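You operate a simulated robot arm through the tools that you are given. There is no shell and no other tool. Be economical: measure what you need, move in short steps, check, and stop when the job is done.

You are at the controls of a simulated robot arm. One attempt, no reset.

JOB
Swap the clamped profile for the brown one, clamped at 6 bar.
Fine: the brown short profile lies on the long tray and the white one goes there; lay the new one on the bed, lip to the fence; set the pressure dial before clamping.

It is judged by the outcome, as a careful person would: the job done as asked, and still so three seconds after it is handed in. It fails if anything else is knocked over, pushed out of place, dropped, spilled or broken.

ROBOT AND FRAMES
A 7-joint arm with a two-finger parallel gripper, fixed in place. Base frame: the origin is at the foot of the arm, x ahead of it, y to its left, z up; the work surface is at about z = 844. Lengths are in mm, angles in rad, forces in N, time in s.
With the tool pointing down near the work surface it reaches from about 300 to 700 mm from the base axis. Its first joint turns from -1.152 to 1.152 rad. Payload 1.57 kg.
The TCP is the grasp point between the finger pads, 30 mm short of the fingertips. In the tool frame z runs along the fingers and y along their closing line. Largest opening 110 mm; finger width 24, thickness 12; the body of the gripper, 48 by 112 mm, starts 78 mm behind the TCP.
Orientation is that of the tool frame in the base frame, as [roll, pitch, yaw] about the fixed x, y, z axes, in that order (R = Rz(yaw) Ry(pitch) Rx(roll)). With the fingers straight down and closing along the base's y, the tool's x points along the base's -x, its y along +y and its z along -z.

CONTROLS
- The arm moves only by the tool nudge_tool. Its arguments are lists of equal length, an entry for each row: "fingers": the closure, from 0 (fully open) to 1 (shut); "linear": the shift along the base's x, y, z in mm, a list of three; "turn": the turn, a rotation vector about the base's x, y, z in rad, a list of three. In form: {"fingers": [fingers, ...], "linear": [[tx, ty, tz], ...], "turn": [[ax, ay, az], ...]}. A call has 1 to 20 rows; each row shifts and turns the commanded pose from where the row before left it. Each row takes 0.2 s and may step no farther than 50 mm and 0.15 rad from the row before; otherwise, or with a gripper value out of range, the whole call is refused. Where a pose cannot be reached the arm comes as near as it can. A force on the tool above 40 N (or 10 N above the force at the start of the call, whichever is more), or a blocked arm, ends the call early, and 0.2 s more pass. Each finger travels about 108 mm/s and halts on what it meets, pressing with about 37 N; the grip force reading is that of the motor and also rises with nothing between the fingers. The clock runs only during rows and for 0.2 s after the last one: add rows that do not move to give the fingers time. The reply holds the time, the measured pose of the TCP, the force on the tool along the base axes, the opening and the grip force, in the units named above and with some noise.
- Cameras (640 x 400 px; columns grow to the right, rows downward): "scene" is fixed at [166.6, -380.1, 1394.7]; the picture's right is [0.79, -0.61, 0.00], its down [-0.37, -0.48, -0.80] and it looks along [0.49, 0.63, -0.60] (base axes); focal length 316 px, centre (320, 200). "wrist" rides on the gripper at [70, 16, -141] in the tool frame; the picture's right is [-0.23, 0.97, 0.00], its down [-0.86, -0.20, -0.48] and it looks along [-0.47, -0.11, 0.88] (tool axes); focal length 222 px, centre (320, 200).
- camera(camera): a new picture of that camera. The clock stands still meanwhile.
- probe_pixels(camera, pixels): for up to 12 pixels [column, row] of the newest picture of that camera ("zoom" is the newest enlarged one), the place [x, y, z] in the base frame of the surface seen there, good to about 2 mm, but the place of the scene camera against the robot may be out by one fixed shift of up to 18 mm in any direction. The clock stands still meanwhile.
- zoom(camera, box): a new picture of the part [left, top, right, bottom] of that camera's present view, enlarged. The clock stands still meanwhile.
- close_job(): hands the job in; it is judged then, once.

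Work in short steps. Measure before you move; look again where a grasp or a placing could have gone wrong, and mend it. You have 80 turns and 38 pictures in all, those below and enlarged ones among them. Open the gripper and draw the arm clear of the work before you hand the job in, unless the task says otherwise; then end with one line.

The tools are called after ">>>" by a JSON object that holds its "fn" and its "kwargs". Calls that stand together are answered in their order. nudge_tool: Moves the arm, as the interface text tells. Its arguments: {"type":"object","properties":{"fingers":{"type":"array","items":{"type":"number"}},"linear":{"type":"array","items":{"type":"array","items":{"type":"number"}}},"turn":{"type":"array","items":{"type":"array","items":{"type":"number"}}}},"required":["fingers","linear","turn"]} The other tools are called the same way: camera (camera) takes a picture; probe_pixels (camera, pixels) gives the place of the surface under pixels of a picture; zoom (camera, box) takes an enlarged picture of a part of a camera's view; close_job () hands the job in.

At the start:

```text
t: 0.0
ee_pos: [448.0, 101.5, 1160.0]
ee_rot: [-3.141, 0.001, 3.141]
force: [0.8, -0.7, 0.0]
opening: 110.3
gripper_force: 0.1
```

scene: 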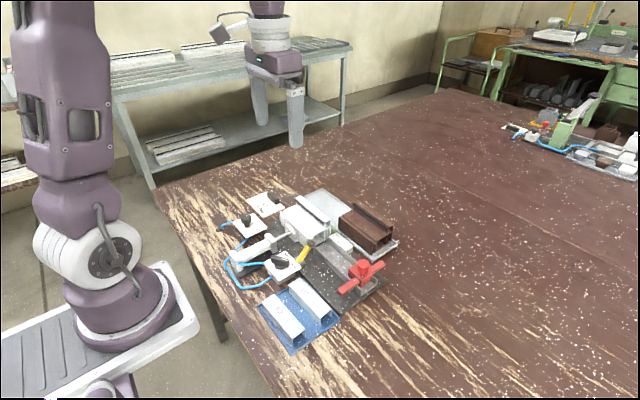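
wrist: 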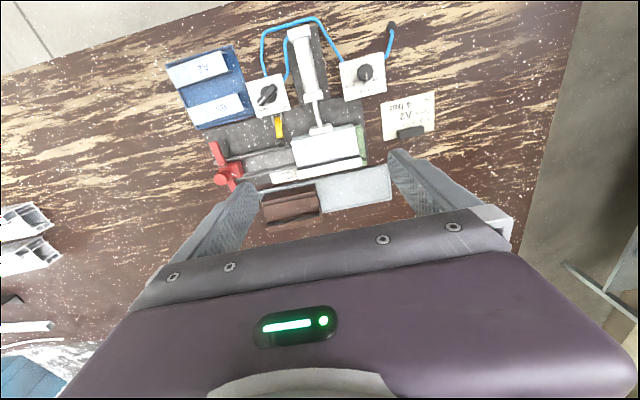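

The pictures show a fixture around scene (310,235) with dials, a red handle and a tray. I enlarge both views to read it.

>>> {"fn": "zoom", "kwargs": {"camera": "scene", "box": [210, 170, 410, 360]}}

>>> {"fn": "zoom", "kwargs": {"camera": "wrist", "box": [150, 10, 450, 230]}}

```text
2.11 times, centred on (310, 265) of scene
```

zoom: 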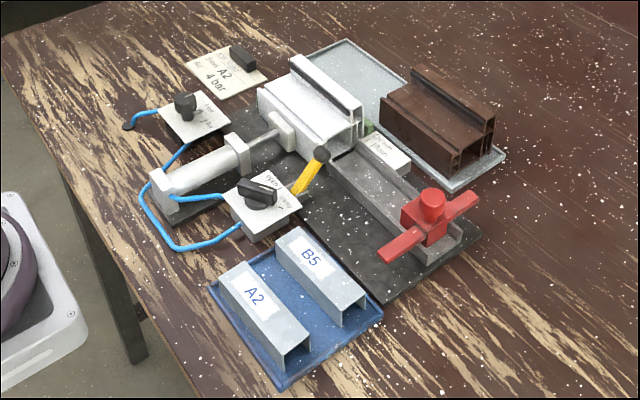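

```text
1.82 times, centred on (300, 120) of wrist
```

zoom: 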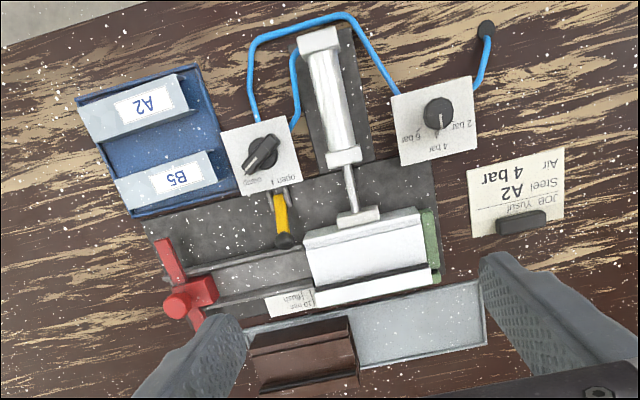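

The wrist view shows a pressure dial (zoom 438,113; at about 4 bar), a valve knob (262,152), the cylinder pushing the white profile and the brown profile on the tray. I probe these points in the zoom and take a closer view of the dials.

>>> {"fn": "probe_pixels", "kwargs": {"camera": "zoom", "pixels": [[438, 113], [400, 158], [470, 90], [262, 152], [283, 240], [358, 215], [312, 240], [420, 212], [318, 300], [430, 275], [258, 350], [350, 320]]}}

>>> {"fn": "zoom", "kwargs": {"camera": "wrist", "box": [240, 40, 400, 140]}}

>>> {"fn": "zoom", "kwargs": {"camera": "wrist", "box": [200, 110, 400, 230]}}

>>> {"fn": "zoom", "kwargs": {"camera": "scene", "box": [270, 185, 405, 270]}}

```text
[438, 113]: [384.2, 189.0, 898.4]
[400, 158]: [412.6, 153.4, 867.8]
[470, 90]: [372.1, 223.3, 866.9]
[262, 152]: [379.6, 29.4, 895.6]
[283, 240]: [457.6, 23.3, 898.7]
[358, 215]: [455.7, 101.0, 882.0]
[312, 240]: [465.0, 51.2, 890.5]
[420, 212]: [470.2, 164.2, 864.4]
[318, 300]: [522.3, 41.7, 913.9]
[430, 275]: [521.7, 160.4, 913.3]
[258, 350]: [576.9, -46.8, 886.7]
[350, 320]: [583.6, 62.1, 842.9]
```

```text
4.00 times, centred on (320, 90) of wrist
```

zoom: 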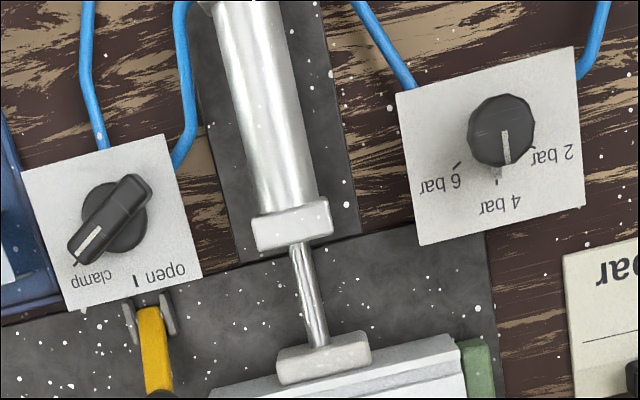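

```text
3.20 times, centred on (300, 170) of wrist
```

zoom: 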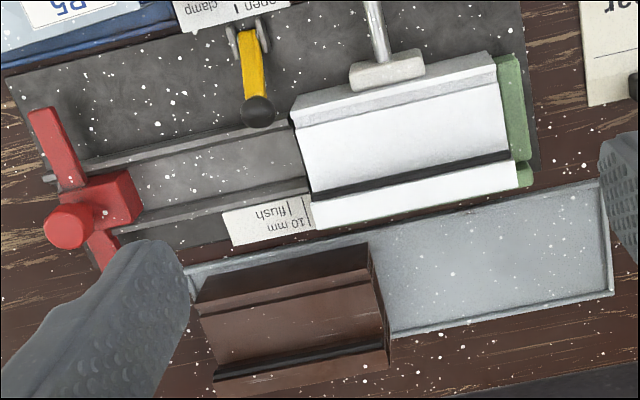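

```text
4.71 times, centred on (338, 228) of scene
```

zoom: 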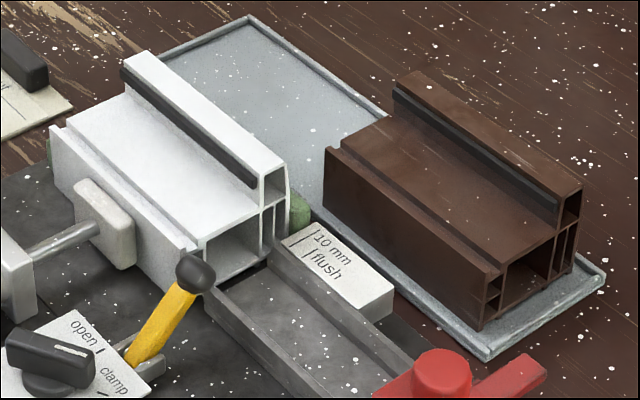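

Everything is aligned with the base axes: the bed runs along y, the fence is on the +x side, and both lips are on +x. I lower the arm to get a closer, sharper view.

>>> {"fn": "nudge_tool", "kwargs": {"fingers": [0, 0, 0], "linear": [[-16, 0, -40], [-16, 0, -40], [-16, 0, -30]], "turn": [[0, 0, 0], [0, 0, 0], [0, 0, 0]]}}

>>> {"fn": "camera", "kwargs": {"camera": "wrist"}}

```text
t: 0.8
ee_pos: [398.3, 97.7, 1050.4]
ee_rot: [-3.141, -0.001, -3.141]
force: [0.1, 0.2, -0.8]
opening: 110.2
gripper_force: 0.0
```

```text
30 pictures are left
```

wrist: 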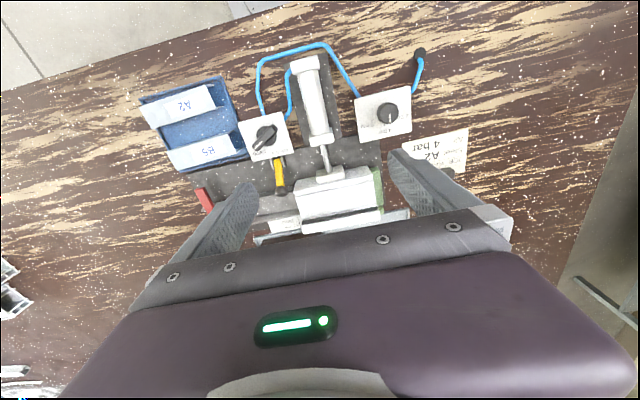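

The valve (266,136) and dial (387,112) are visible. I enlarge to measure them.

>>> {"fn": "zoom", "kwargs": {"camera": "wrist", "box": [230, 75, 430, 200]}}

>>> {"fn": "probe_pixels", "kwargs": {"camera": "zoom", "pixels": [[116, 195], [95, 235], [140, 160], [502, 115], [500, 145], [480, 105], [525, 105], [158, 345], [310, 305], [90, 260], [60, 150], [240, 345]]}}

```text
3.20 times, centred on (330, 138) of wrist
```

zoom: 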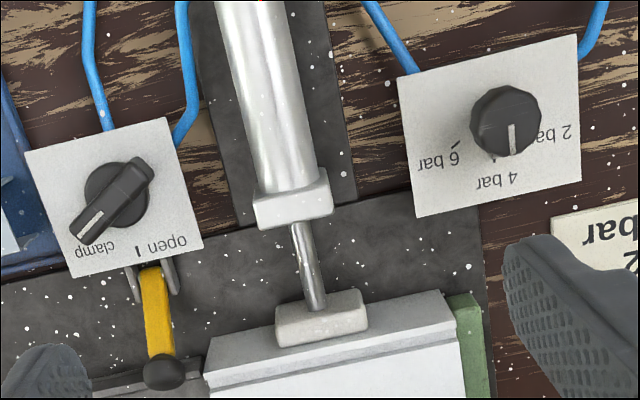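

```text
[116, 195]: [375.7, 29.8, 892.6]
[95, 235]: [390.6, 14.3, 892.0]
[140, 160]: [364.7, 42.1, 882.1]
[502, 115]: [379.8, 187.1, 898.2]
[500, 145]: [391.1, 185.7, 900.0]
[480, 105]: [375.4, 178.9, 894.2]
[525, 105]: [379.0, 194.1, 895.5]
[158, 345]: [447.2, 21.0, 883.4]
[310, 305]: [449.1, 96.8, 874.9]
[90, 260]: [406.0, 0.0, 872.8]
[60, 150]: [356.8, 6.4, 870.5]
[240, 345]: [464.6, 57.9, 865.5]
```

I measure the scale marks and plate corners so I can get the knob axes and turn angles.

>>> {"fn": "probe_pixels", "kwargs": {"camera": "zoom", "pixels": [[26, 153], [163, 119], [202, 246], [76, 276], [137, 251], [78, 243], [455, 146], [490, 156], [547, 127], [400, 78], [576, 37], [418, 215]]}}

>>> {"fn": "zoom", "kwargs": {"camera": "wrist", "box": [350, 75, 430, 145]}}

>>> {"fn": "probe_pixels", "kwargs": {"camera": "zoom", "pixels": [[300, 180], [250, 180], [345, 180], [300, 220], [300, 140], [345, 215], [260, 150]]}}

```text
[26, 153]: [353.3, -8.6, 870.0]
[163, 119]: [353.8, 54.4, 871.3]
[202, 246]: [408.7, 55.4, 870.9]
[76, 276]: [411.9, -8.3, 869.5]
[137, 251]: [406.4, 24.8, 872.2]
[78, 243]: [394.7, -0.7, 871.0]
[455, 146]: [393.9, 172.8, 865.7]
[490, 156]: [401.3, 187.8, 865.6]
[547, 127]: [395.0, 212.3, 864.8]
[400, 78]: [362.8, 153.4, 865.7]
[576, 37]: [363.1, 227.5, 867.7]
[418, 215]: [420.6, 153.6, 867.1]
```

```text
5.71 times, centred on (390, 110) of wrist
```

zoom: 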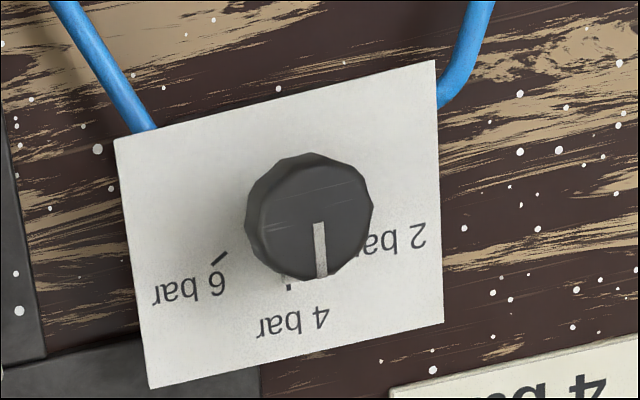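

```text
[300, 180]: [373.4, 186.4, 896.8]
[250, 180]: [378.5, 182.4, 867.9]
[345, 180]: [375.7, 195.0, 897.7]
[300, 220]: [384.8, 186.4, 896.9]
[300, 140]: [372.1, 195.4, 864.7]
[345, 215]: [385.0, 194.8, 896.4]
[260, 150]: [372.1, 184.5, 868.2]
```

The valve axis is about (379,25) with its bar at about -48° (clamp) and open at about 0°. I move above it with the fingers turned across the bar and the opening narrowed, then look.

>>> {"fn": "nudge_tool", "kwargs": {"fingers": [0.2, 0.5, 0.5, 0.5, 0.5, 0.5], "linear": [[-5, -20, -20], [-5, -20, -20], [-5, -20, -20], [-4, -13, -20], [0, 0, -10], [0, 0, 0]], "turn": [[0, 0, -0.14], [0, 0, -0.14], [0, 0, -0.14], [0, 0, -0.14], [0, 0, -0.14], [0, 0, -0.14]]}}

>>> {"fn": "camera", "kwargs": {"camera": "wrist"}}

```text
t: 2.2
ee_pos: [379.6, 27.9, 960.8]
ee_rot: [-3.14, 0.001, 2.3]
force: [0.5, 0.5, 0.6]
opening: 54.9
gripper_force: 0.0
```

```text
27 pictures are left
```

wrist: 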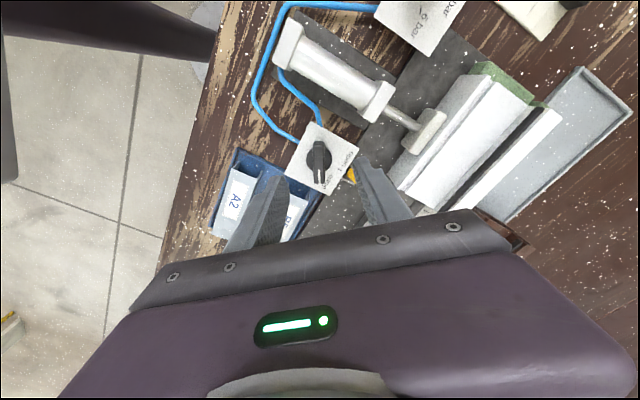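

The knob is at (319,160), between the fingers. I enlarge and measure its ends.

>>> {"fn": "zoom", "kwargs": {"camera": "wrist", "box": [270, 115, 370, 205]}}

>>> {"fn": "probe_pixels", "kwargs": {"camera": "zoom", "pixels": [[310, 190], [315, 260], [310, 285], [310, 155], [290, 220], [345, 220], [320, 220], [318, 240]]}}

```text
4.44 times, centred on (320, 160) of wrist
```

zoom: 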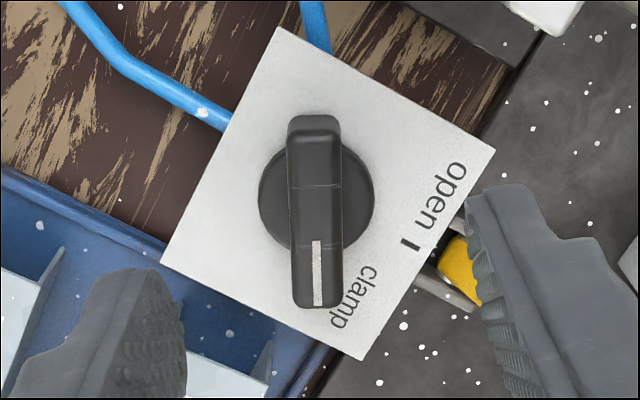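

```text
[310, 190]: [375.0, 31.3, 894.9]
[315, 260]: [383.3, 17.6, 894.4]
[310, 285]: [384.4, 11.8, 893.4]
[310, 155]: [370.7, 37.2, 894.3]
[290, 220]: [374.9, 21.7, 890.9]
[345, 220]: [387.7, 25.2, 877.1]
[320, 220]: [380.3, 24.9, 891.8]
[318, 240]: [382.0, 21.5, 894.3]
```

The bar points about -60°, so I turn 0.2 rad more, narrow the opening to stay clear of the yellow lever, and descend so the tips reach about z=880.

>>> {"fn": "nudge_tool", "kwargs": {"fingers": [0.7, 0.7, 0.7, 0.7, 0.7], "linear": [[0, -3, 0], [0, 0, 0], [0, 0, -20], [0, 0, -20], [0, 0, -11]], "turn": [[0, 0, -0.1], [0, 0, -0.1], [0, 0, 0], [0, 0, 0], [0, 0, 0]]}}

>>> {"fn": "zoom", "kwargs": {"camera": "wrist", "box": [250, 110, 390, 215]}}

```text
t: 3.4
ee_pos: [379.9, 25.4, 907.3]
ee_rot: [3.141, -0.001, 2.103]
force: [0.3, -1.4, 0.0]
opening: 32.9
gripper_force: 0.0
```

```text
3.81 times, centred on (320, 162) of wrist
```

zoom: 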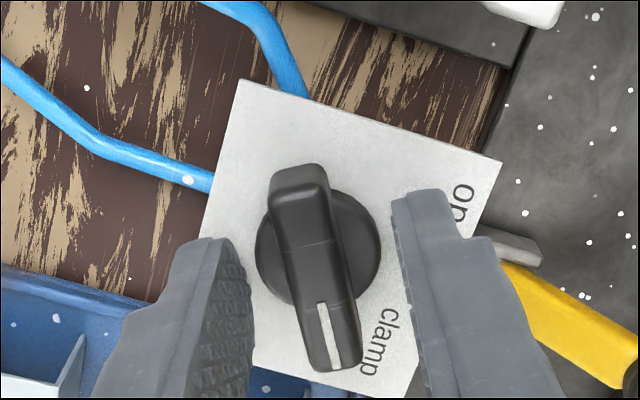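

The bar now lies square between the pads. I close on it.

>>> {"fn": "nudge_tool", "kwargs": {"fingers": [1, 1, 1], "linear": [[0, 0, 0], [0, 0, 0], [0, 0, 0]], "turn": [[0, 0, 0], [0, 0, 0], [0, 0, 0]]}}

```text
t: 4.2
ee_pos: [379.8, 25.3, 906.8]
ee_rot: [-3.139, 0.0, 2.102]
force: [-4.0, -5.2, -12.8]
opening: 25.0
gripper_force: 36.8
```

The opening of 25 mm means the pads caught the knob's round base. I open, rise 8 mm and close on the bar.

>>> {"fn": "nudge_tool", "kwargs": {"fingers": [0.7, 0.7, 0.7, 1, 1, 1], "linear": [[0, 0, 0], [0, 0, 4], [0, 0, 4], [0, 0, 0], [0, 0, 0], [0, 0, 0]], "turn": [[0, 0, 0], [0, 0, 0], [0, 0, 0], [0, 0, 0], [0, 0, 0], [0, 0, 0]]}}

```text
t: 5.6
ee_pos: [379.8, 25.0, 915.9]
ee_rot: [-3.14, 0.002, 2.103]
force: [-2.5, -0.9, -5.4]
opening: 11.8
gripper_force: 28.8
```

The grip is now on the bar (11.8 mm). I turn the valve about +60° toward open.

>>> {"fn": "nudge_tool", "kwargs": {"fingers": [1, 1, 1, 1, 1, 1, 1, 1], "linear": [[0, 0, 0], [0, 0, 0], [0, 0, 0], [0, 0, 0], [0, 0, 0], [0, 0, 0], [0, 0, 0], [0, 0, 0]], "turn": [[0, 0, 0.13], [0, 0, 0.13], [0, 0, 0.13], [0, 0, 0.13], [0, 0, 0.13], [0, 0, 0.13], [0, 0, 0.13], [0, 0, 0.13]]}}

>>> {"fn": "camera", "kwargs": {"camera": "wrist"}}

>>> {"fn": "zoom", "kwargs": {"camera": "scene", "box": [220, 180, 410, 300]}}

```text
t: 7.4
ee_pos: [380.1, 24.9, 916.5]
ee_rot: [-3.14, 0.0, -3.138]
force: [0.7, -10.5, -25.9]
opening: 11.7
gripper_force: 28.8
```

```text
24 pictures are left
```

wrist: 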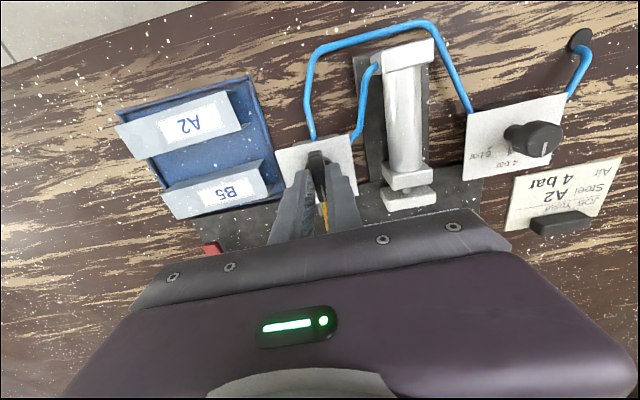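

```text
3.33 times, centred on (315, 240) of scene
```

zoom: 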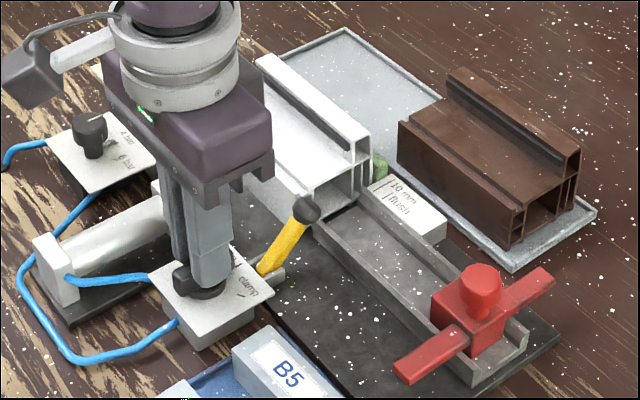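

The cylinder has retracted, so the valve is open. I release, rise and go over the dial at about (380,190).

>>> {"fn": "nudge_tool", "kwargs": {"fingers": [0.8, 0.75, 0.6, 0.6, 0.6, 0.6, 0.6], "linear": [[0, 0, 0], [0, 0, 15], [0, 0, 35], [0, 45, 0], [0, 45, 0], [0, 45, 0], [0, 30, 0]], "turn": [[0, 0, 0], [0, 0, 0], [0, 0, 0], [0, 0, 0], [0, 0, 0], [0, 0, 0], [0, 0, 0]]}}

>>> {"fn": "zoom", "kwargs": {"camera": "wrist", "box": [240, 110, 400, 215]}}

>>> {"fn": "probe_pixels", "kwargs": {"camera": "zoom", "pixels": [[300, 140], [330, 140], [315, 165], [315, 125], [320, 190], [280, 200], [345, 140]]}}

```text
t: 9.0
ee_pos: [379.2, 188.0, 962.3]
ee_rot: [3.141, 0.0, -3.141]
force: [-0.2, -0.4, 0.0]
opening: 44.0
gripper_force: 0.1
```

```text
3.81 times, centred on (320, 162) of wrist
```

zoom: 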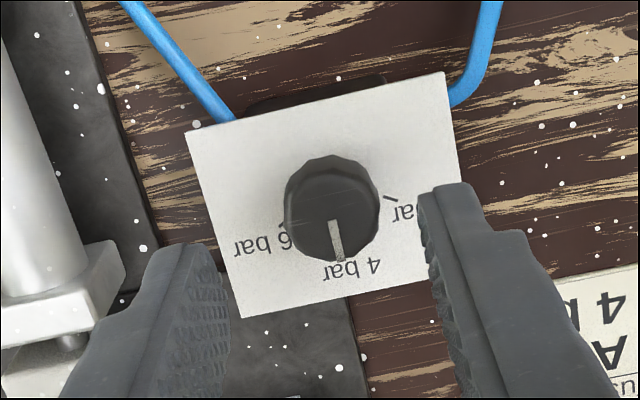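

```text
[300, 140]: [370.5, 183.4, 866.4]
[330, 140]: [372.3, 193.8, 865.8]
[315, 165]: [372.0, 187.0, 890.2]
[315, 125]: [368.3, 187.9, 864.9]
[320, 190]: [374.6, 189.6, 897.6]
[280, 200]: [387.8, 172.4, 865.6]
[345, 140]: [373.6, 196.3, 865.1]
```

The pointer reads 4 bar and the 2 and 6 marks are symmetric about it. I probe the marks for the exact angle.

>>> {"fn": "probe_pixels", "kwargs": {"camera": "zoom", "pixels": [[385, 196], [396, 200], [288, 220], [280, 225], [298, 215], [320, 240], [333, 215], [300, 195], [365, 195], [335, 230]]}}

>>> {"fn": "zoom", "kwargs": {"camera": "wrist", "box": [295, 140, 350, 190]}}

```text
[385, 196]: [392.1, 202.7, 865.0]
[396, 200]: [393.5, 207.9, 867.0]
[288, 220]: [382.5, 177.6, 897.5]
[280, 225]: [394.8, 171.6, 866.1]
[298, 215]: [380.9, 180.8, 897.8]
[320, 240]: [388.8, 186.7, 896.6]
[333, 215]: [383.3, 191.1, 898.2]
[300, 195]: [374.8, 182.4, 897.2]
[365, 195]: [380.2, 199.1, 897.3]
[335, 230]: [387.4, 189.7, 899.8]
```

```text
8.00 times, centred on (322, 165) of wrist
```

zoom: 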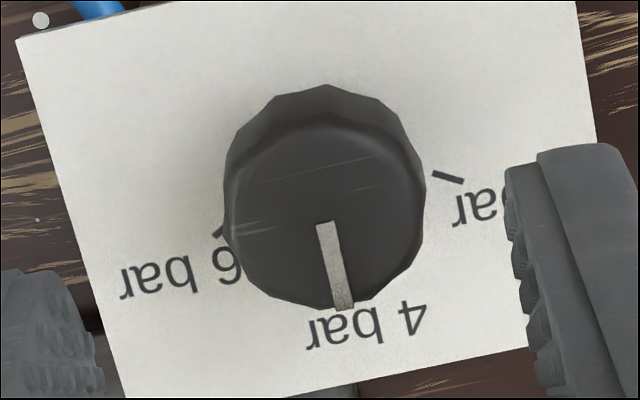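

The dial axis is about (383,190), with 6 bar about -58° from the present setting. I centre, descend and close on the dial.

>>> {"fn": "nudge_tool", "kwargs": {"fingers": [0.6, 0.6, 0.6, 1, 1, 1], "linear": [[3.5, 2, -20], [0, 0, -20], [0, 0, -12], [0, 0, 0], [0, 0, 0], [0, 0, 0]], "turn": [[0, 0, 0], [0, 0, 0], [0, 0, 0], [0, 0, 0], [0, 0, 0], [0, 0, 0]]}}

```text
t: 10.4
ee_pos: [382.8, 189.7, 912.5]
ee_rot: [-3.138, -0.003, 3.14]
force: [1.4, -24.2, 1.7]
opening: 25.5
gripper_force: 36.9
```

There is a sideways force, so I ease the pose 1 mm toward -y and turn the dial by -1.03 rad.

>>> {"fn": "nudge_tool", "kwargs": {"fingers": [1, 1, 1, 1, 1, 1, 1, 1, 1], "linear": [[0, -1, 0], [0, 0, 0], [0, 0, 0], [0, 0, 0], [0, 0, 0], [0, 0, 0], [0, 0, 0], [0, 0, 0], [0, 0, 0]], "turn": [[0, 0, 0], [0, 0, -0.13], [0, 0, -0.13], [0, 0, -0.13], [0, 0, -0.13], [0, 0, -0.13], [0, 0, -0.13], [0, 0, -0.13], [0, 0, -0.12]]}}

>>> {"fn": "nudge_tool", "kwargs": {"fingers": [0.75, 0.6, 0.6, 0.6], "linear": [[0, 0, 0], [0, 0, 0], [0, 0, 30], [0, 0, 30]], "turn": [[0, 0, 0], [0, 0, 0], [0, 0, 0], [0, 0, 0]]}}

>>> {"fn": "zoom", "kwargs": {"camera": "wrist", "box": [270, 125, 370, 195]}}

```text
t: 12.4
ee_pos: [384.3, 192.5, 914.0]
ee_rot: [3.14, -0.002, 2.109]
force: [0.9, -4.5, -19.5]
opening: 25.4
gripper_force: 36.8
```

```text
t: 13.4
ee_pos: [382.8, 190.9, 977.2]
ee_rot: [-3.14, 0.0, 2.114]
force: [0.1, -0.2, -0.7]
opening: 44.4
gripper_force: 0.0
```

```text
5.71 times, centred on (320, 160) of wrist
```

zoom: 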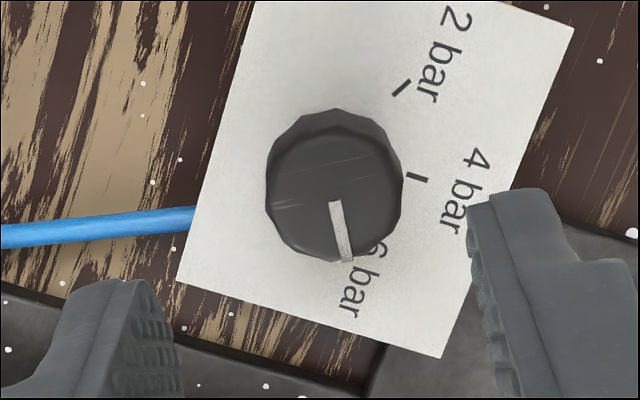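

The pointer appears to be at 6 bar; I'll verify it from another view. I rise, turn the fingers to close along x and move above the white profile.

>>> {"fn": "nudge_tool", "kwargs": {"fingers": [0.4, 0, 0, 0, 0, 0], "linear": [[10, -10, 33], [20, -15, 10], [20, -15, 10], [20, -15, 10], [20, -15, 10], [20, -15, 0]], "turn": [[0, 0, 0], [0, 0, -0.14], [0, 0, -0.14], [0, 0, -0.14], [0, 0, -0.12], [0, 0, 0]]}}

>>> {"fn": "camera", "kwargs": {"camera": "wrist"}}

>>> {"fn": "zoom", "kwargs": {"camera": "scene", "box": [215, 190, 305, 290]}}

```text
t: 14.8
ee_pos: [493.8, 106.9, 1047.1]
ee_rot: [3.14, 0.0, 1.572]
force: [-0.4, 0.0, 0.0]
opening: 110.1
gripper_force: 0.0
```

```text
19 pictures are left
```

wrist: 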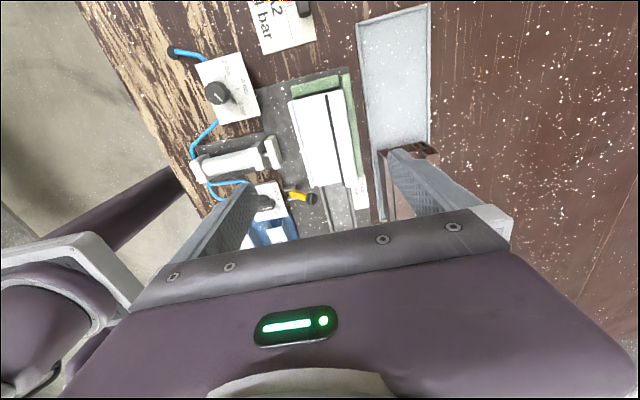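

```text
4.00 times, centred on (260, 240) of scene
```

zoom: 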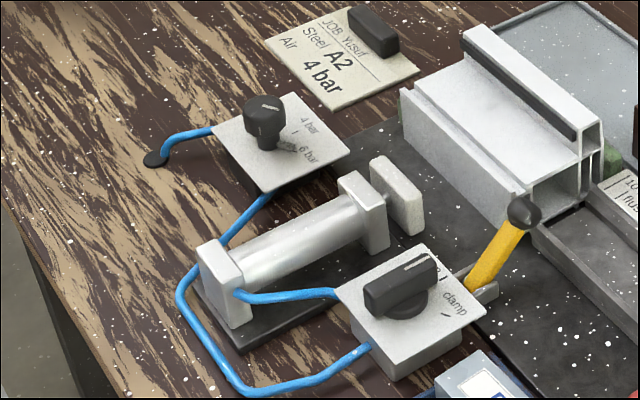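

The scene view at zoom (265,107) doesn't resolve the dial pointer well. I enlarge the dial in both views.

>>> {"fn": "zoom", "kwargs": {"camera": "wrist", "box": [190, 45, 270, 130]}}

>>> {"fn": "probe_pixels", "kwargs": {"camera": "zoom", "pixels": [[190, 120], [220, 220], [420, 180], [250, 320]]}}

>>> {"fn": "zoom", "kwargs": {"camera": "wrist", "box": [270, 50, 440, 215]}}

>>> {"fn": "probe_pixels", "kwargs": {"camera": "zoom", "pixels": [[200, 200], [250, 180], [270, 180], [285, 180], [310, 180], [320, 190], [235, 315], [328, 300], [180, 110], [282, 95], [345, 345], [330, 330]]}}

```text
4.71 times, centred on (230, 88) of wrist
```

zoom: 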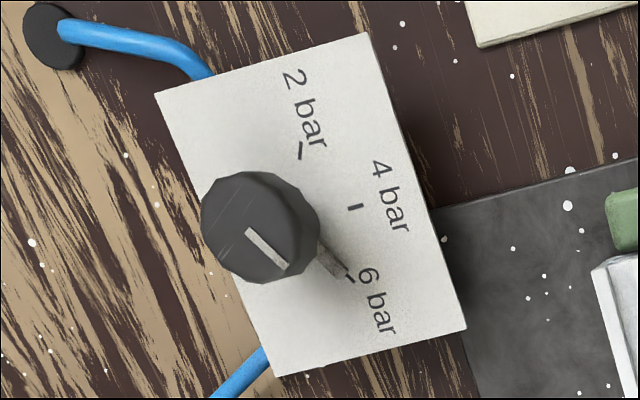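

```text
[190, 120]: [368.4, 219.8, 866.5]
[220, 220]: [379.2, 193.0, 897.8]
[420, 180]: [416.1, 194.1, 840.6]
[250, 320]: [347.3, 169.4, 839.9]
```

```text
2.42 times, centred on (355, 132) of wrist
```

zoom: 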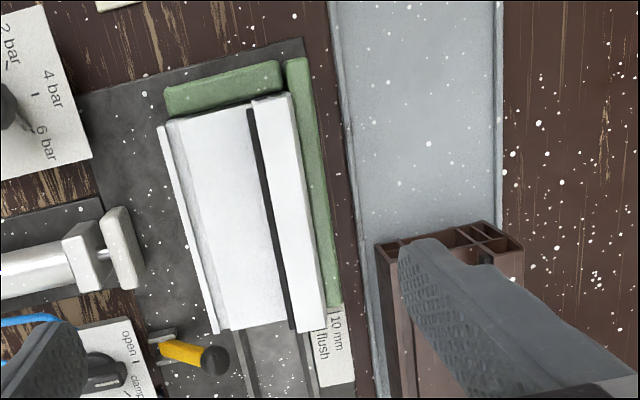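

```text
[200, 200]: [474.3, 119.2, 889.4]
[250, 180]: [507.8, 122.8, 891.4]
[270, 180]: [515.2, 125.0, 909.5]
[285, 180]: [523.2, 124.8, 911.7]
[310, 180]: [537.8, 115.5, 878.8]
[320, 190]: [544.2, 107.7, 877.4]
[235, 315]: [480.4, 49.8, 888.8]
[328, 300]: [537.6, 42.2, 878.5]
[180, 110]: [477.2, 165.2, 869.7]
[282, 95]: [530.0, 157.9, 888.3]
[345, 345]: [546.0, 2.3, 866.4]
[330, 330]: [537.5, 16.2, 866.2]
```

The dial pointer (zoom 250–335, 235–275) now lines up with the 6 bar tick. The white profile sits against the green end stop and fence (z≈878), with its lip at x≈512–529. I probe finely across the lip, ends and pad.

>>> {"fn": "probe_pixels", "kwargs": {"camera": "zoom", "pixels": [[252, 140], [258, 140], [264, 140], [292, 140], [298, 140], [302, 140], [268, 96], [310, 325], [218, 105], [170, 130], [140, 280], [222, 325]]}}

>>> {"fn": "probe_pixels", "kwargs": {"camera": "wrist", "pixels": [[380, 25], [425, 10], [365, 100], [428, 120], [395, 40], [395, 120], [376, 150], [400, 165], [388, 190]]}}

```text
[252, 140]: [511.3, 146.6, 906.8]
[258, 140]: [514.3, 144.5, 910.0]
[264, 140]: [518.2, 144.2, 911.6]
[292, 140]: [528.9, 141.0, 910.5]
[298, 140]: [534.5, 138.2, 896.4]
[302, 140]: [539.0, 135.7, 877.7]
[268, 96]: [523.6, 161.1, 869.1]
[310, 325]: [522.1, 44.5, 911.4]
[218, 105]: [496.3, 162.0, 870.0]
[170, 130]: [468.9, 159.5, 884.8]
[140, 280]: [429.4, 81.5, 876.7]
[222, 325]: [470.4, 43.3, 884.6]
```

```text
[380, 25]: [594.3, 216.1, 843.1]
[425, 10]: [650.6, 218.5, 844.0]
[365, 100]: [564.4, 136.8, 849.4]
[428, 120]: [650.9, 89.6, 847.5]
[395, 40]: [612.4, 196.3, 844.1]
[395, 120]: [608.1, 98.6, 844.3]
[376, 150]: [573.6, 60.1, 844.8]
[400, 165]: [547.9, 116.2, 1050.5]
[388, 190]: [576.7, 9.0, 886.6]
```

Lip: x≈511–532, top z≈912; white spans y≈43–160. I'll grip the lip at its middle with tips at z≈894, above the main top (890) and fence (878).

>>> {"fn": "nudge_tool", "kwargs": {"fingers": [0.5, 0.5, 0.55, 0.55, 0.55], "linear": [[28, -5, -30], [0, 0, -30], [0, 0, -30], [0, 0, -32], [0, 0, 0]], "turn": [[0, 0, 0], [0, 0, 0], [0, 0, 0], [0, 0, 0], [0, 0, 0]]}}

>>> {"fn": "nudge_tool", "kwargs": {"fingers": [1, 1, 1, 1], "linear": [[0, 0, 0], [0, 0, 0], [0, 0, 0], [0, 0, 0]], "turn": [[0, 0, 0], [0, 0, 0], [0, 0, 0], [0, 0, 0]]}}

```text
t: 16.0
ee_pos: [521.1, 106.3, 929.0]
ee_rot: [-3.141, 0.0, 1.572]
force: [0.1, -0.4, -0.4]
opening: 49.5
gripper_force: 0.1
```

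```text
t: 17.0
ee_pos: [520.6, 105.1, 929.0]
ee_rot: [-3.142, 0.001, 1.572]
force: [-0.2, 0.3, 0.5]
opening: 19.1
gripper_force: 33.5
```

The grip holds a 19 mm lip but 5 mm high and 3 mm off centre. I reopen, adjust and close again.

>>> {"fn": "nudge_tool", "kwargs": {"fingers": [0.6, 0.6, 0.6, 1, 1, 1, 1], "linear": [[0, 0, 0], [1, -4, -3], [0, 0, -3], [0, 0, 0], [0, 0, 0], [0, 0, 0], [0, 0, 0]], "turn": [[0, 0, 0], [0, 0, 0], [0, 0, 0], [0, 0, 0], [0, 0, 0], [0, 0, 0], [0, 0, 0]]}}

>>> {"fn": "nudge_tool", "kwargs": {"fingers": [1, 1, 1, 1, 1], "linear": [[0, 0, 8], [0, 0, 10], [0, 0, 15], [0, 0, 20], [0, 0, 20]], "turn": [[0, 0, 0], [0, 0, 0], [0, 0, 0], [0, 0, 0], [0, 0, 0]]}}

>>> {"fn": "camera", "kwargs": {"camera": "scene"}}

>>> {"fn": "camera", "kwargs": {"camera": "wrist"}}

```text
t: 18.6
ee_pos: [522.9, 98.4, 920.6]
ee_rot: [3.141, 0.002, 1.572]
force: [0.2, 0.7, 2.5]
opening: 19.4
gripper_force: 33.5
```

```text
t: 19.8
ee_pos: [521.2, 98.8, 994.6]
ee_rot: [-3.141, 0.001, 1.572]
force: [0.4, -0.3, -1.1]
opening: 19.4
gripper_force: 32.9
```

```text
15 pictures are left
```

scene: 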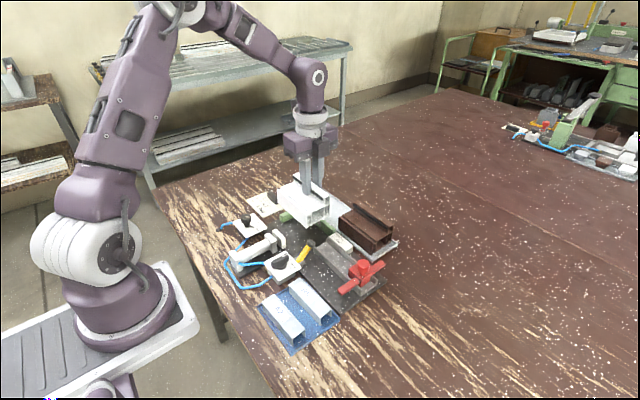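

```text
14 pictures are left
```

wrist: 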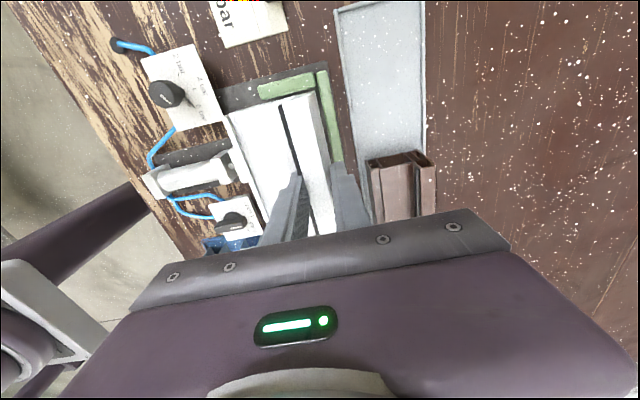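

White hangs level. I measure the tray's limits and the brown profile's near end before placing.

>>> {"fn": "probe_pixels", "kwargs": {"camera": "wrist", "pixels": [[338, 14], [420, 4], [350, 110], [424, 110], [368, 162], [427, 151], [345, 30], [415, 20], [380, 160], [418, 170], [430, 190], [380, 5]]}}

```text
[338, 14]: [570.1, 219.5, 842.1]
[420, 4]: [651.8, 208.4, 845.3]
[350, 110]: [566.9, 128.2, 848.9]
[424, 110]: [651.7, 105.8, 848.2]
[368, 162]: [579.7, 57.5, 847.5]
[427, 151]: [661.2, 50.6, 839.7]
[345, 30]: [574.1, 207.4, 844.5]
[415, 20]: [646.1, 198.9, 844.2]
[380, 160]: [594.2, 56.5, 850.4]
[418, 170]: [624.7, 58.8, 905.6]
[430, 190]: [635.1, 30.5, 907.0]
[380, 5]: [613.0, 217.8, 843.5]
```

The tray interior is x≈568–650, free from y≈60 to ≈212. I carry the white profile to TCP (633,135) and lower it near the floor.

>>> {"fn": "nudge_tool", "kwargs": {"fingers": [1, 1, 1, 1, 1, 1], "linear": [[20, 18, 0], [30, 18, 0], [32, 0, 0], [30, 0, 0], [0, 0, -25], [0, 0, -25]], "turn": [[0, 0, 0], [0, 0, 0], [0, 0, 0], [0, 0, 0], [0, 0, 0], [0, 0, 0]]}}

>>> {"fn": "camera", "kwargs": {"camera": "wrist"}}

```text
t: 21.2
ee_pos: [637.2, 134.6, 942.1]
ee_rot: [-3.141, 0.0, 1.573]
force: [0.0, 0.3, -2.1]
opening: 19.6
gripper_force: 34.0
```

```text
13 pictures are left
```

wrist: 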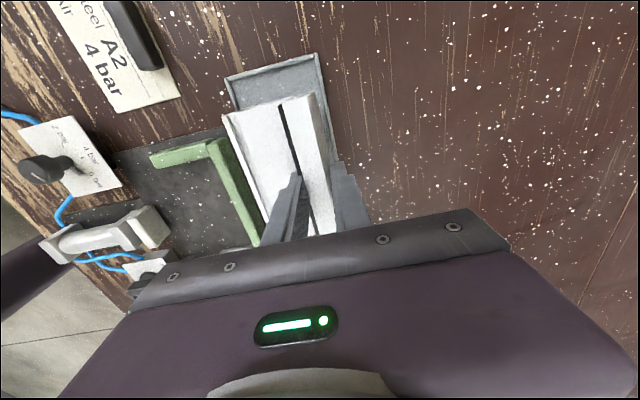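

I check the white profile's edges against the tray rim.

>>> {"fn": "probe_pixels", "kwargs": {"camera": "wrist", "pixels": [[229, 79], [318, 56], [326, 110], [238, 105], [322, 88], [227, 120], [312, 100], [270, 75], [270, 68]]}}

```text
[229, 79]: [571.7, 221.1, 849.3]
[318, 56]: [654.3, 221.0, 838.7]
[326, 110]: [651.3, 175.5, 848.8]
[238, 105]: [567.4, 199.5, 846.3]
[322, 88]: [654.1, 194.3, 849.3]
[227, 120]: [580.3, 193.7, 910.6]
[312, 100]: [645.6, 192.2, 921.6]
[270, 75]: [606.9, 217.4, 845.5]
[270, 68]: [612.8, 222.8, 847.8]
```

The white's +x side is close to the rim at 650, so I shift 3 mm toward -x and lower gently to contact.

>>> {"fn": "nudge_tool", "kwargs": {"fingers": [1, 1, 1, 1, 1, 1], "linear": [[-3, 0, -8], [0, 0, -8], [0, 0, -3], [0, 0, -2], [0, 0, -2], [0, 0, 0]], "turn": [[0, 0, 0], [0, 0, 0], [0, 0, 0], [0, 0, 0], [0, 0, 0], [0, 0, 0]]}}

```text
t: 22.6
ee_pos: [631.0, 133.9, 920.6]
ee_rot: [3.141, 0.002, 1.572]
force: [0.6, -0.4, -0.9]
opening: 19.4
gripper_force: 33.1
```

No contact yet; I continue down in 1.5 mm steps.

>>> {"fn": "nudge_tool", "kwargs": {"fingers": [1, 1, 1, 1], "linear": [[0, 0, -1.5], [0, 0, -1.5], [0, 0, -1.5], [0, 0, 0]], "turn": [[0, 0, 0], [0, 0, 0], [0, 0, 0], [0, 0, 0]]}}

```text
t: 23.6
ee_pos: [630.9, 133.1, 916.9]
ee_rot: [3.14, 0.001, 1.573]
force: [1.4, -0.1, 2.8]
opening: 19.1
gripper_force: 33.2
```

Light contact, perhaps. I make two more small steps to confirm.

>>> {"fn": "nudge_tool", "kwargs": {"fingers": [1, 1, 1], "linear": [[0, 0, -1], [0, 0, -1], [0, 0, 0]], "turn": [[0, 0, 0], [0, 0, 0], [0, 0, 0]]}}

```text
t: 24.4
ee_pos: [630.8, 134.8, 915.3]
ee_rot: [3.136, -0.001, 1.573]
force: [1.8, -2.7, 32.0]
opening: 19.6
gripper_force: 33.9
```

Firm contact. I ease up 1 mm, open and rise, then move above the brown profile to look.

>>> {"fn": "nudge_tool", "kwargs": {"fingers": [1, 0.85, 0.65, 0.6, 0.6, 0.6, 0.6, 0.6, 0.6, 0.6, 0.6], "linear": [[0, 0, 1.5], [0, 0, 0], [0, 0, 0], [0, 0, 10], [0, 0, 30], [0, 0, 40], [-2, -32, 0], [-2, -32, 0], [-2, -32, 0], [0, -32, 0], [0, 0, 0]], "turn": [[0, 0, 0], [0, 0, 0], [0, 0, 0], [0, 0, 0], [0, 0, 0], [0, 0, 0], [0, 0, 0], [0, 0, 0], [0, 0, 0], [0, 0, 0], [0, 0, 0]]}}

>>> {"fn": "camera", "kwargs": {"camera": "wrist"}}

```text
t: 26.8
ee_pos: [622.9, 6.4, 995.6]
ee_rot: [-3.141, 0.0, 1.572]
force: [-0.4, -0.1, -0.5]
opening: 43.8
gripper_force: 0.2
```

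```text
12 pictures are left
```

wrist: 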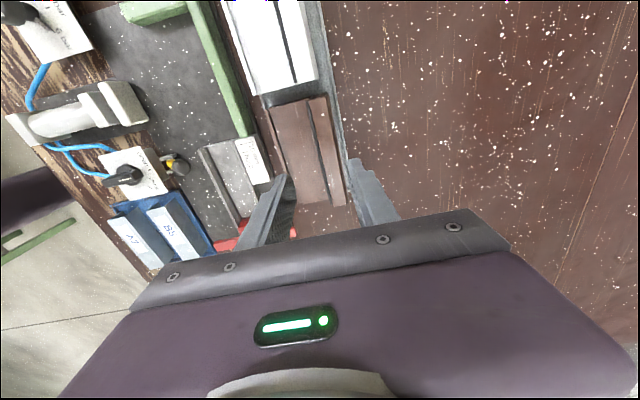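

The white lies in the tray. I probe the brown lip edges and ends.

>>> {"fn": "probe_pixels", "kwargs": {"camera": "wrist", "pixels": [[318, 102], [325, 110], [337, 200], [325, 150], [318, 150], [312, 150], [333, 150], [337, 150], [300, 195], [290, 120], [272, 110], [293, 204]]}}

>>> {"fn": "zoom", "kwargs": {"camera": "wrist", "box": [240, 80, 400, 220]}}

```text
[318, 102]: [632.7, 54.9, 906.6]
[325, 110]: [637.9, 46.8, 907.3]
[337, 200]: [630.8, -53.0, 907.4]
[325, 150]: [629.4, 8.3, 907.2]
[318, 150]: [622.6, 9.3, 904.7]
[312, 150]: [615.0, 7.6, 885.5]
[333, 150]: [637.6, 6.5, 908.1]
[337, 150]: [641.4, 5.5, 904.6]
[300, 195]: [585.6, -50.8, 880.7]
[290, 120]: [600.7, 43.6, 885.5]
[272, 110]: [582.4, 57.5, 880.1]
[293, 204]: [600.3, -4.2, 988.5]
```

```text
2.86 times, centred on (320, 150) of wrist
```

zoom: 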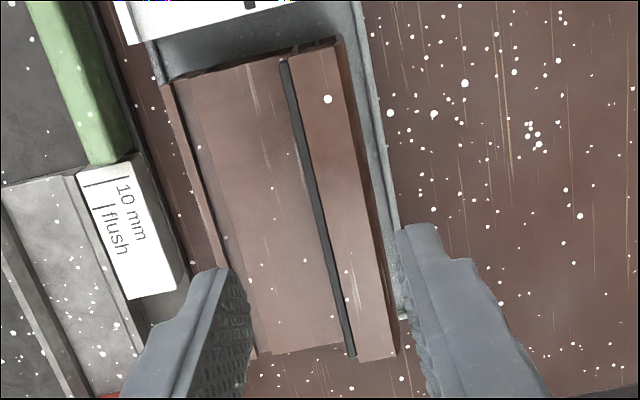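

Brown lip: x≈620–641, y≈-55…58, top z≈907. I descend to TCP (630.5, 1.5, 918) and close.

>>> {"fn": "nudge_tool", "kwargs": {"fingers": [0.6, 0.6, 0.6, 0.6, 0.6], "linear": [[7.5, -4, -25], [0, 0, -25], [0, 0, -20], [0, 0, -7], [0, 0, 0]], "turn": [[0, 0, 0], [0, 0, 0], [0, 0, 0], [0, 0, 0], [0, 0, 0]]}}

```text
t: 28.0
ee_pos: [632.0, 0.2, 916.7]
ee_rot: [-3.141, 0.0, 1.573]
force: [0.4, 0.1, -0.1]
opening: 44.1
gripper_force: 0.0
```

The pose is right with no contact. I close and lift.

>>> {"fn": "nudge_tool", "kwargs": {"fingers": [1, 1, 1, 1], "linear": [[0, 0, 0], [0, 0, 0], [0, 0, 0], [0, 0, 0]], "turn": [[0, 0, 0], [0, 0, 0], [0, 0, 0], [0, 0, 0]]}}

>>> {"fn": "nudge_tool", "kwargs": {"fingers": [1, 1, 1, 1, 1, 1], "linear": [[0, 0, 6], [0, 0, 10], [0, 0, 15], [0, 0, 25], [0, 0, 25], [0, 0, 0]], "turn": [[0, 0, 0], [0, 0, 0], [0, 0, 0], [0, 0, 0], [0, 0, 0], [0, 0, 0]]}}

>>> {"fn": "camera", "kwargs": {"camera": "wrist"}}

```text
t: 29.0
ee_pos: [632.0, -0.4, 917.2]
ee_rot: [3.141, -0.001, 1.572]
force: [-1.5, -0.1, 0.0]
opening: 19.2
gripper_force: 33.5
```

```text
t: 30.4
ee_pos: [633.1, 0.9, 999.3]
ee_rot: [-3.141, 0.001, 1.571]
force: [-0.2, -0.4, -0.7]
opening: 19.6
gripper_force: 33.8
```

```text
10 pictures are left
```

wrist: 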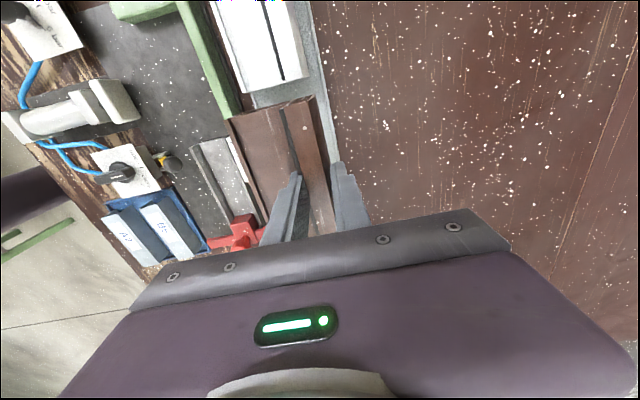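

Brown is held level. I carry it over the bed, staying high, to about TCP (519,100), and look again.

>>> {"fn": "nudge_tool", "kwargs": {"fingers": [1, 1, 1, 1, 1, 1], "linear": [[0, 10, 20], [-30, 22, 0], [-30, 22, 0], [-30, 22, 0], [-24, 20, 0], [0, 0, 0]], "turn": [[0, 0, 0], [0, 0, 0], [0, 0, 0], [0, 0, 0], [0, 0, 0], [0, 0, 0]]}}

>>> {"fn": "nudge_tool", "kwargs": {"fingers": [1, 1, 1, 1, 1], "linear": [[0, 0, -20], [0, 0, -20], [0, 0, -20], [0, 0, -10], [0, 0, 0]], "turn": [[0, 0, 0], [0, 0, 0], [0, 0, 0], [0, 0, 0], [0, 0, 0]]}}

>>> {"fn": "zoom", "kwargs": {"camera": "wrist", "box": [200, 50, 400, 220]}}

```text
t: 31.8
ee_pos: [516.2, 98.7, 1018.6]
ee_rot: [-3.141, 0.0, 1.572]
force: [-0.6, 0.4, -0.6]
opening: 19.2
gripper_force: 33.7
```

```text
t: 33.0
ee_pos: [520.5, 97.2, 947.7]
ee_rot: [3.139, 0.002, 1.571]
force: [-0.7, 0.7, -1.4]
opening: 19.3
gripper_force: 33.2
```

```text
2.35 times, centred on (300, 135) of wrist
```

zoom: 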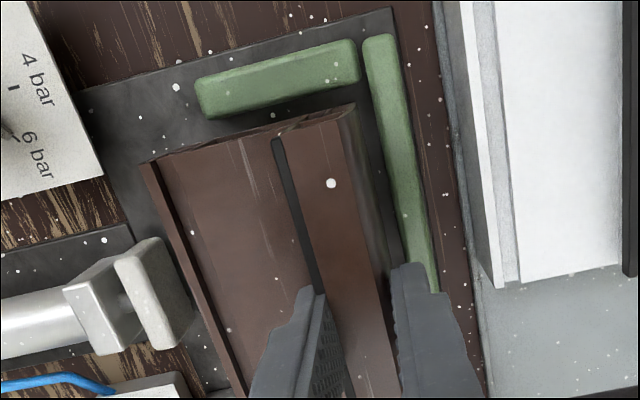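

>>> {"fn": "probe_pixels", "kwargs": {"camera": "zoom", "pixels": [[320, 118], [300, 120], [230, 145], [345, 150], [352, 165], [370, 90], [390, 150], [405, 235], [280, 100], [240, 112], [155, 165], [175, 290]]}}

```text
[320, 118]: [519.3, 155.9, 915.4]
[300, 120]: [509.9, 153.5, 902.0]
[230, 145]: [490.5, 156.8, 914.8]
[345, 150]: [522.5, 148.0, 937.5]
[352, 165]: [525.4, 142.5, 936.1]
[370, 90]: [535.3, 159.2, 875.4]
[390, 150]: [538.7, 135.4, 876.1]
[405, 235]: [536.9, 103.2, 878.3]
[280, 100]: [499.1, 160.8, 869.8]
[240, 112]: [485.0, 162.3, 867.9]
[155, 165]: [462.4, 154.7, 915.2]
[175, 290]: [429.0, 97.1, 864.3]
```

Brown's end is at y≈155.5 (stop ≈160) and its lip face ≈530 (fence ≈533): clear. I shift 2 mm toward the stop and lower.

>>> {"fn": "nudge_tool", "kwargs": {"fingers": [1, 1, 1, 1, 1], "linear": [[0, 2, -8], [0, 0, -7], [0, 0, -4], [0, 0, -3], [0, 0, 0]], "turn": [[0, 0, 0], [0, 0, 0], [0, 0, 0], [0, 0, 0], [0, 0, 0]]}}

>>> {"fn": "nudge_tool", "kwargs": {"fingers": [1, 1, 1], "linear": [[0, 0, -1.5], [0, 0, -1.5], [0, 0, 0]], "turn": [[0, 0, 0], [0, 0, 0], [0, 0, 0]]}}

```text
t: 34.2
ee_pos: [518.9, 101.8, 925.3]
ee_rot: [3.141, 0.0, 1.572]
force: [0.5, 0.1, -1.4]
opening: 19.4
gripper_force: 33.9
```

```text
t: 35.0
ee_pos: [520.4, 99.6, 925.0]
ee_rot: [-3.14, -0.001, 1.572]
force: [-0.5, 0.5, -1.4]
opening: 19.4
gripper_force: 33.5
```

No contact yet; I continue down.

>>> {"fn": "nudge_tool", "kwargs": {"fingers": [1, 1, 1, 1], "linear": [[0, 0, -1.2], [0, 0, -1.2], [0, 0, -1.2], [0, 0, 0]], "turn": [[0, 0, 0], [0, 0, 0], [0, 0, 0], [0, 0, 0]]}}

```text
t: 36.0
ee_pos: [520.3, 99.4, 921.2]
ee_rot: [3.142, 0.0, 1.572]
force: [-0.2, 0.8, 4.4]
opening: 19.4
gripper_force: 33.7
```

Near contact. One more millimetre down, then I slide gently in +x to seat the lip on the fence.

>>> {"fn": "nudge_tool", "kwargs": {"fingers": [1, 1, 1, 1, 1], "linear": [[0, 0, -0.6], [1, 0, 0], [1, 0, 0], [1, 0, 0], [0, 0, 0]], "turn": [[0, 0, 0], [0, 0, 0], [0, 0, 0], [0, 0, 0], [0, 0, 0]]}}

```text
t: 37.2
ee_pos: [521.1, 99.8, 921.3]
ee_rot: [3.141, -0.001, 1.571]
force: [-10.7, -2.7, 31.8]
opening: 19.2
gripper_force: 33.2
```

It's down and touching in x. I ease the downward load, then slide +y toward the end stop.

>>> {"fn": "nudge_tool", "kwargs": {"fingers": [1, 1, 1, 1], "linear": [[0, 0, 0.6], [0, 1, 0], [0, 1, 0], [0, 0, 0]], "turn": [[0, 0, 0], [0, 0, 0], [0, 0, 0], [0, 0, 0]]}}

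```text
t: 38.2
ee_pos: [522.7, 101.8, 919.6]
ee_rot: [-3.141, -0.001, 1.573]
force: [0.8, -2.2, 3.5]
opening: 19.4
gripper_force: 33.0
```

>>> {"fn": "nudge_tool", "kwargs": {"fingers": [1, 1, 1, 1, 1], "linear": [[0, 1, 0], [0, 1, 0], [1, 0, 0], [1, 0, 0], [0, 0, 0]], "turn": [[0, 0, 0], [0, 0, 0], [0, 0, 0], [0, 0, 0], [0, 0, 0]]}}

>>> {"fn": "zoom", "kwargs": {"camera": "wrist", "box": [200, 50, 400, 220]}}

```text
t: 39.4
ee_pos: [523.9, 103.2, 920.2]
ee_rot: [-3.139, 0.001, 1.574]
force: [-5.2, -14.8, -2.7]
opening: 19.1
gripper_force: 33.7
```

```text
2.35 times, centred on (300, 135) of wrist
```

zoom: 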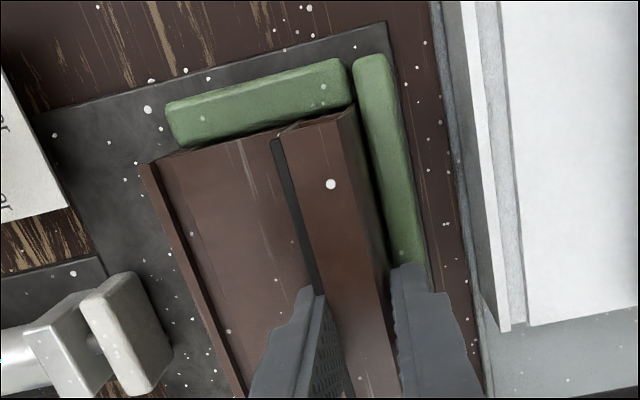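

The brown profile is seated against the stop and fence. I release, rise, and travel to above the valve, turning the fingers back to close along y.

>>> {"fn": "nudge_tool", "kwargs": {"fingers": [1, 0.85, 0.65, 0.6, 0.6, 0.6], "linear": [[-0.5, -0.5, 0], [0, 0, 0], [0, 0, 0], [0, 0, 10], [0, 0, 30], [0, 0, 40]], "turn": [[0, 0, 0], [0, 0, 0], [0, 0, 0], [0, 0, 0], [0, 0, 0], [0, 0, 0]]}}

>>> {"fn": "nudge_tool", "kwargs": {"fingers": [0.6, 0.6, 0.6, 0.65, 0.7, 0.7, 0.7, 0.7, 0.7, 0.7, 0.7, 0.7, 0.7], "linear": [[-12, -6.5, 0], [-12, -6.5, 0], [-12, -6.5, 0], [-12, -6.5, 0], [-12, -6.5, 0], [-12, -6.5, 0], [-12, -6.5, 0], [-12, -6.5, 0], [-12, -6.5, 0], [-12, -6.5, 0], [-12, -6.5, 0], [-11, -6, 0], [0, 0, 0]], "turn": [[0, 0, 0.131], [0, 0, 0.131], [0, 0, 0.131], [0, 0, 0.131], [0, 0, 0.131], [0, 0, 0.131], [0, 0, 0.131], [0, 0, 0.131], [0, 0, 0.131], [0, 0, 0.131], [0, 0, 0.131], [0, 0, 0.13], [0, 0, 0]]}}

>>> {"fn": "camera", "kwargs": {"camera": "wrist"}}

```text
t: 40.8
ee_pos: [521.9, 104.7, 1001.2]
ee_rot: [-3.141, -0.001, 1.572]
force: [0.4, 0.3, 0.1]
opening: 44.1
gripper_force: 0.1
```

```text
t: 43.6
ee_pos: [380.3, 23.9, 999.7]
ee_rot: [-3.141, 0.001, -3.136]
force: [-0.8, 0.8, -0.7]
opening: 33.0
gripper_force: 0.0
```

```text
7 pictures are left
```

wrist: 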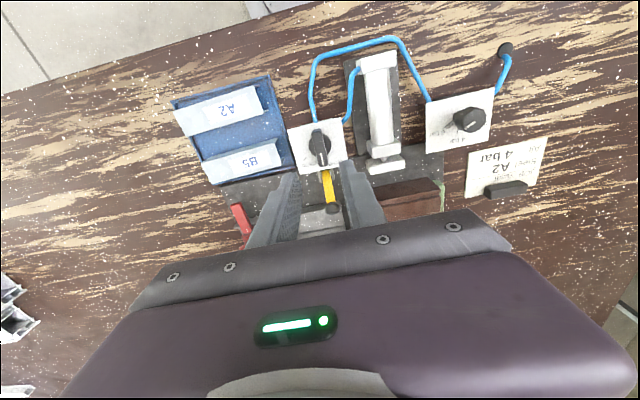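

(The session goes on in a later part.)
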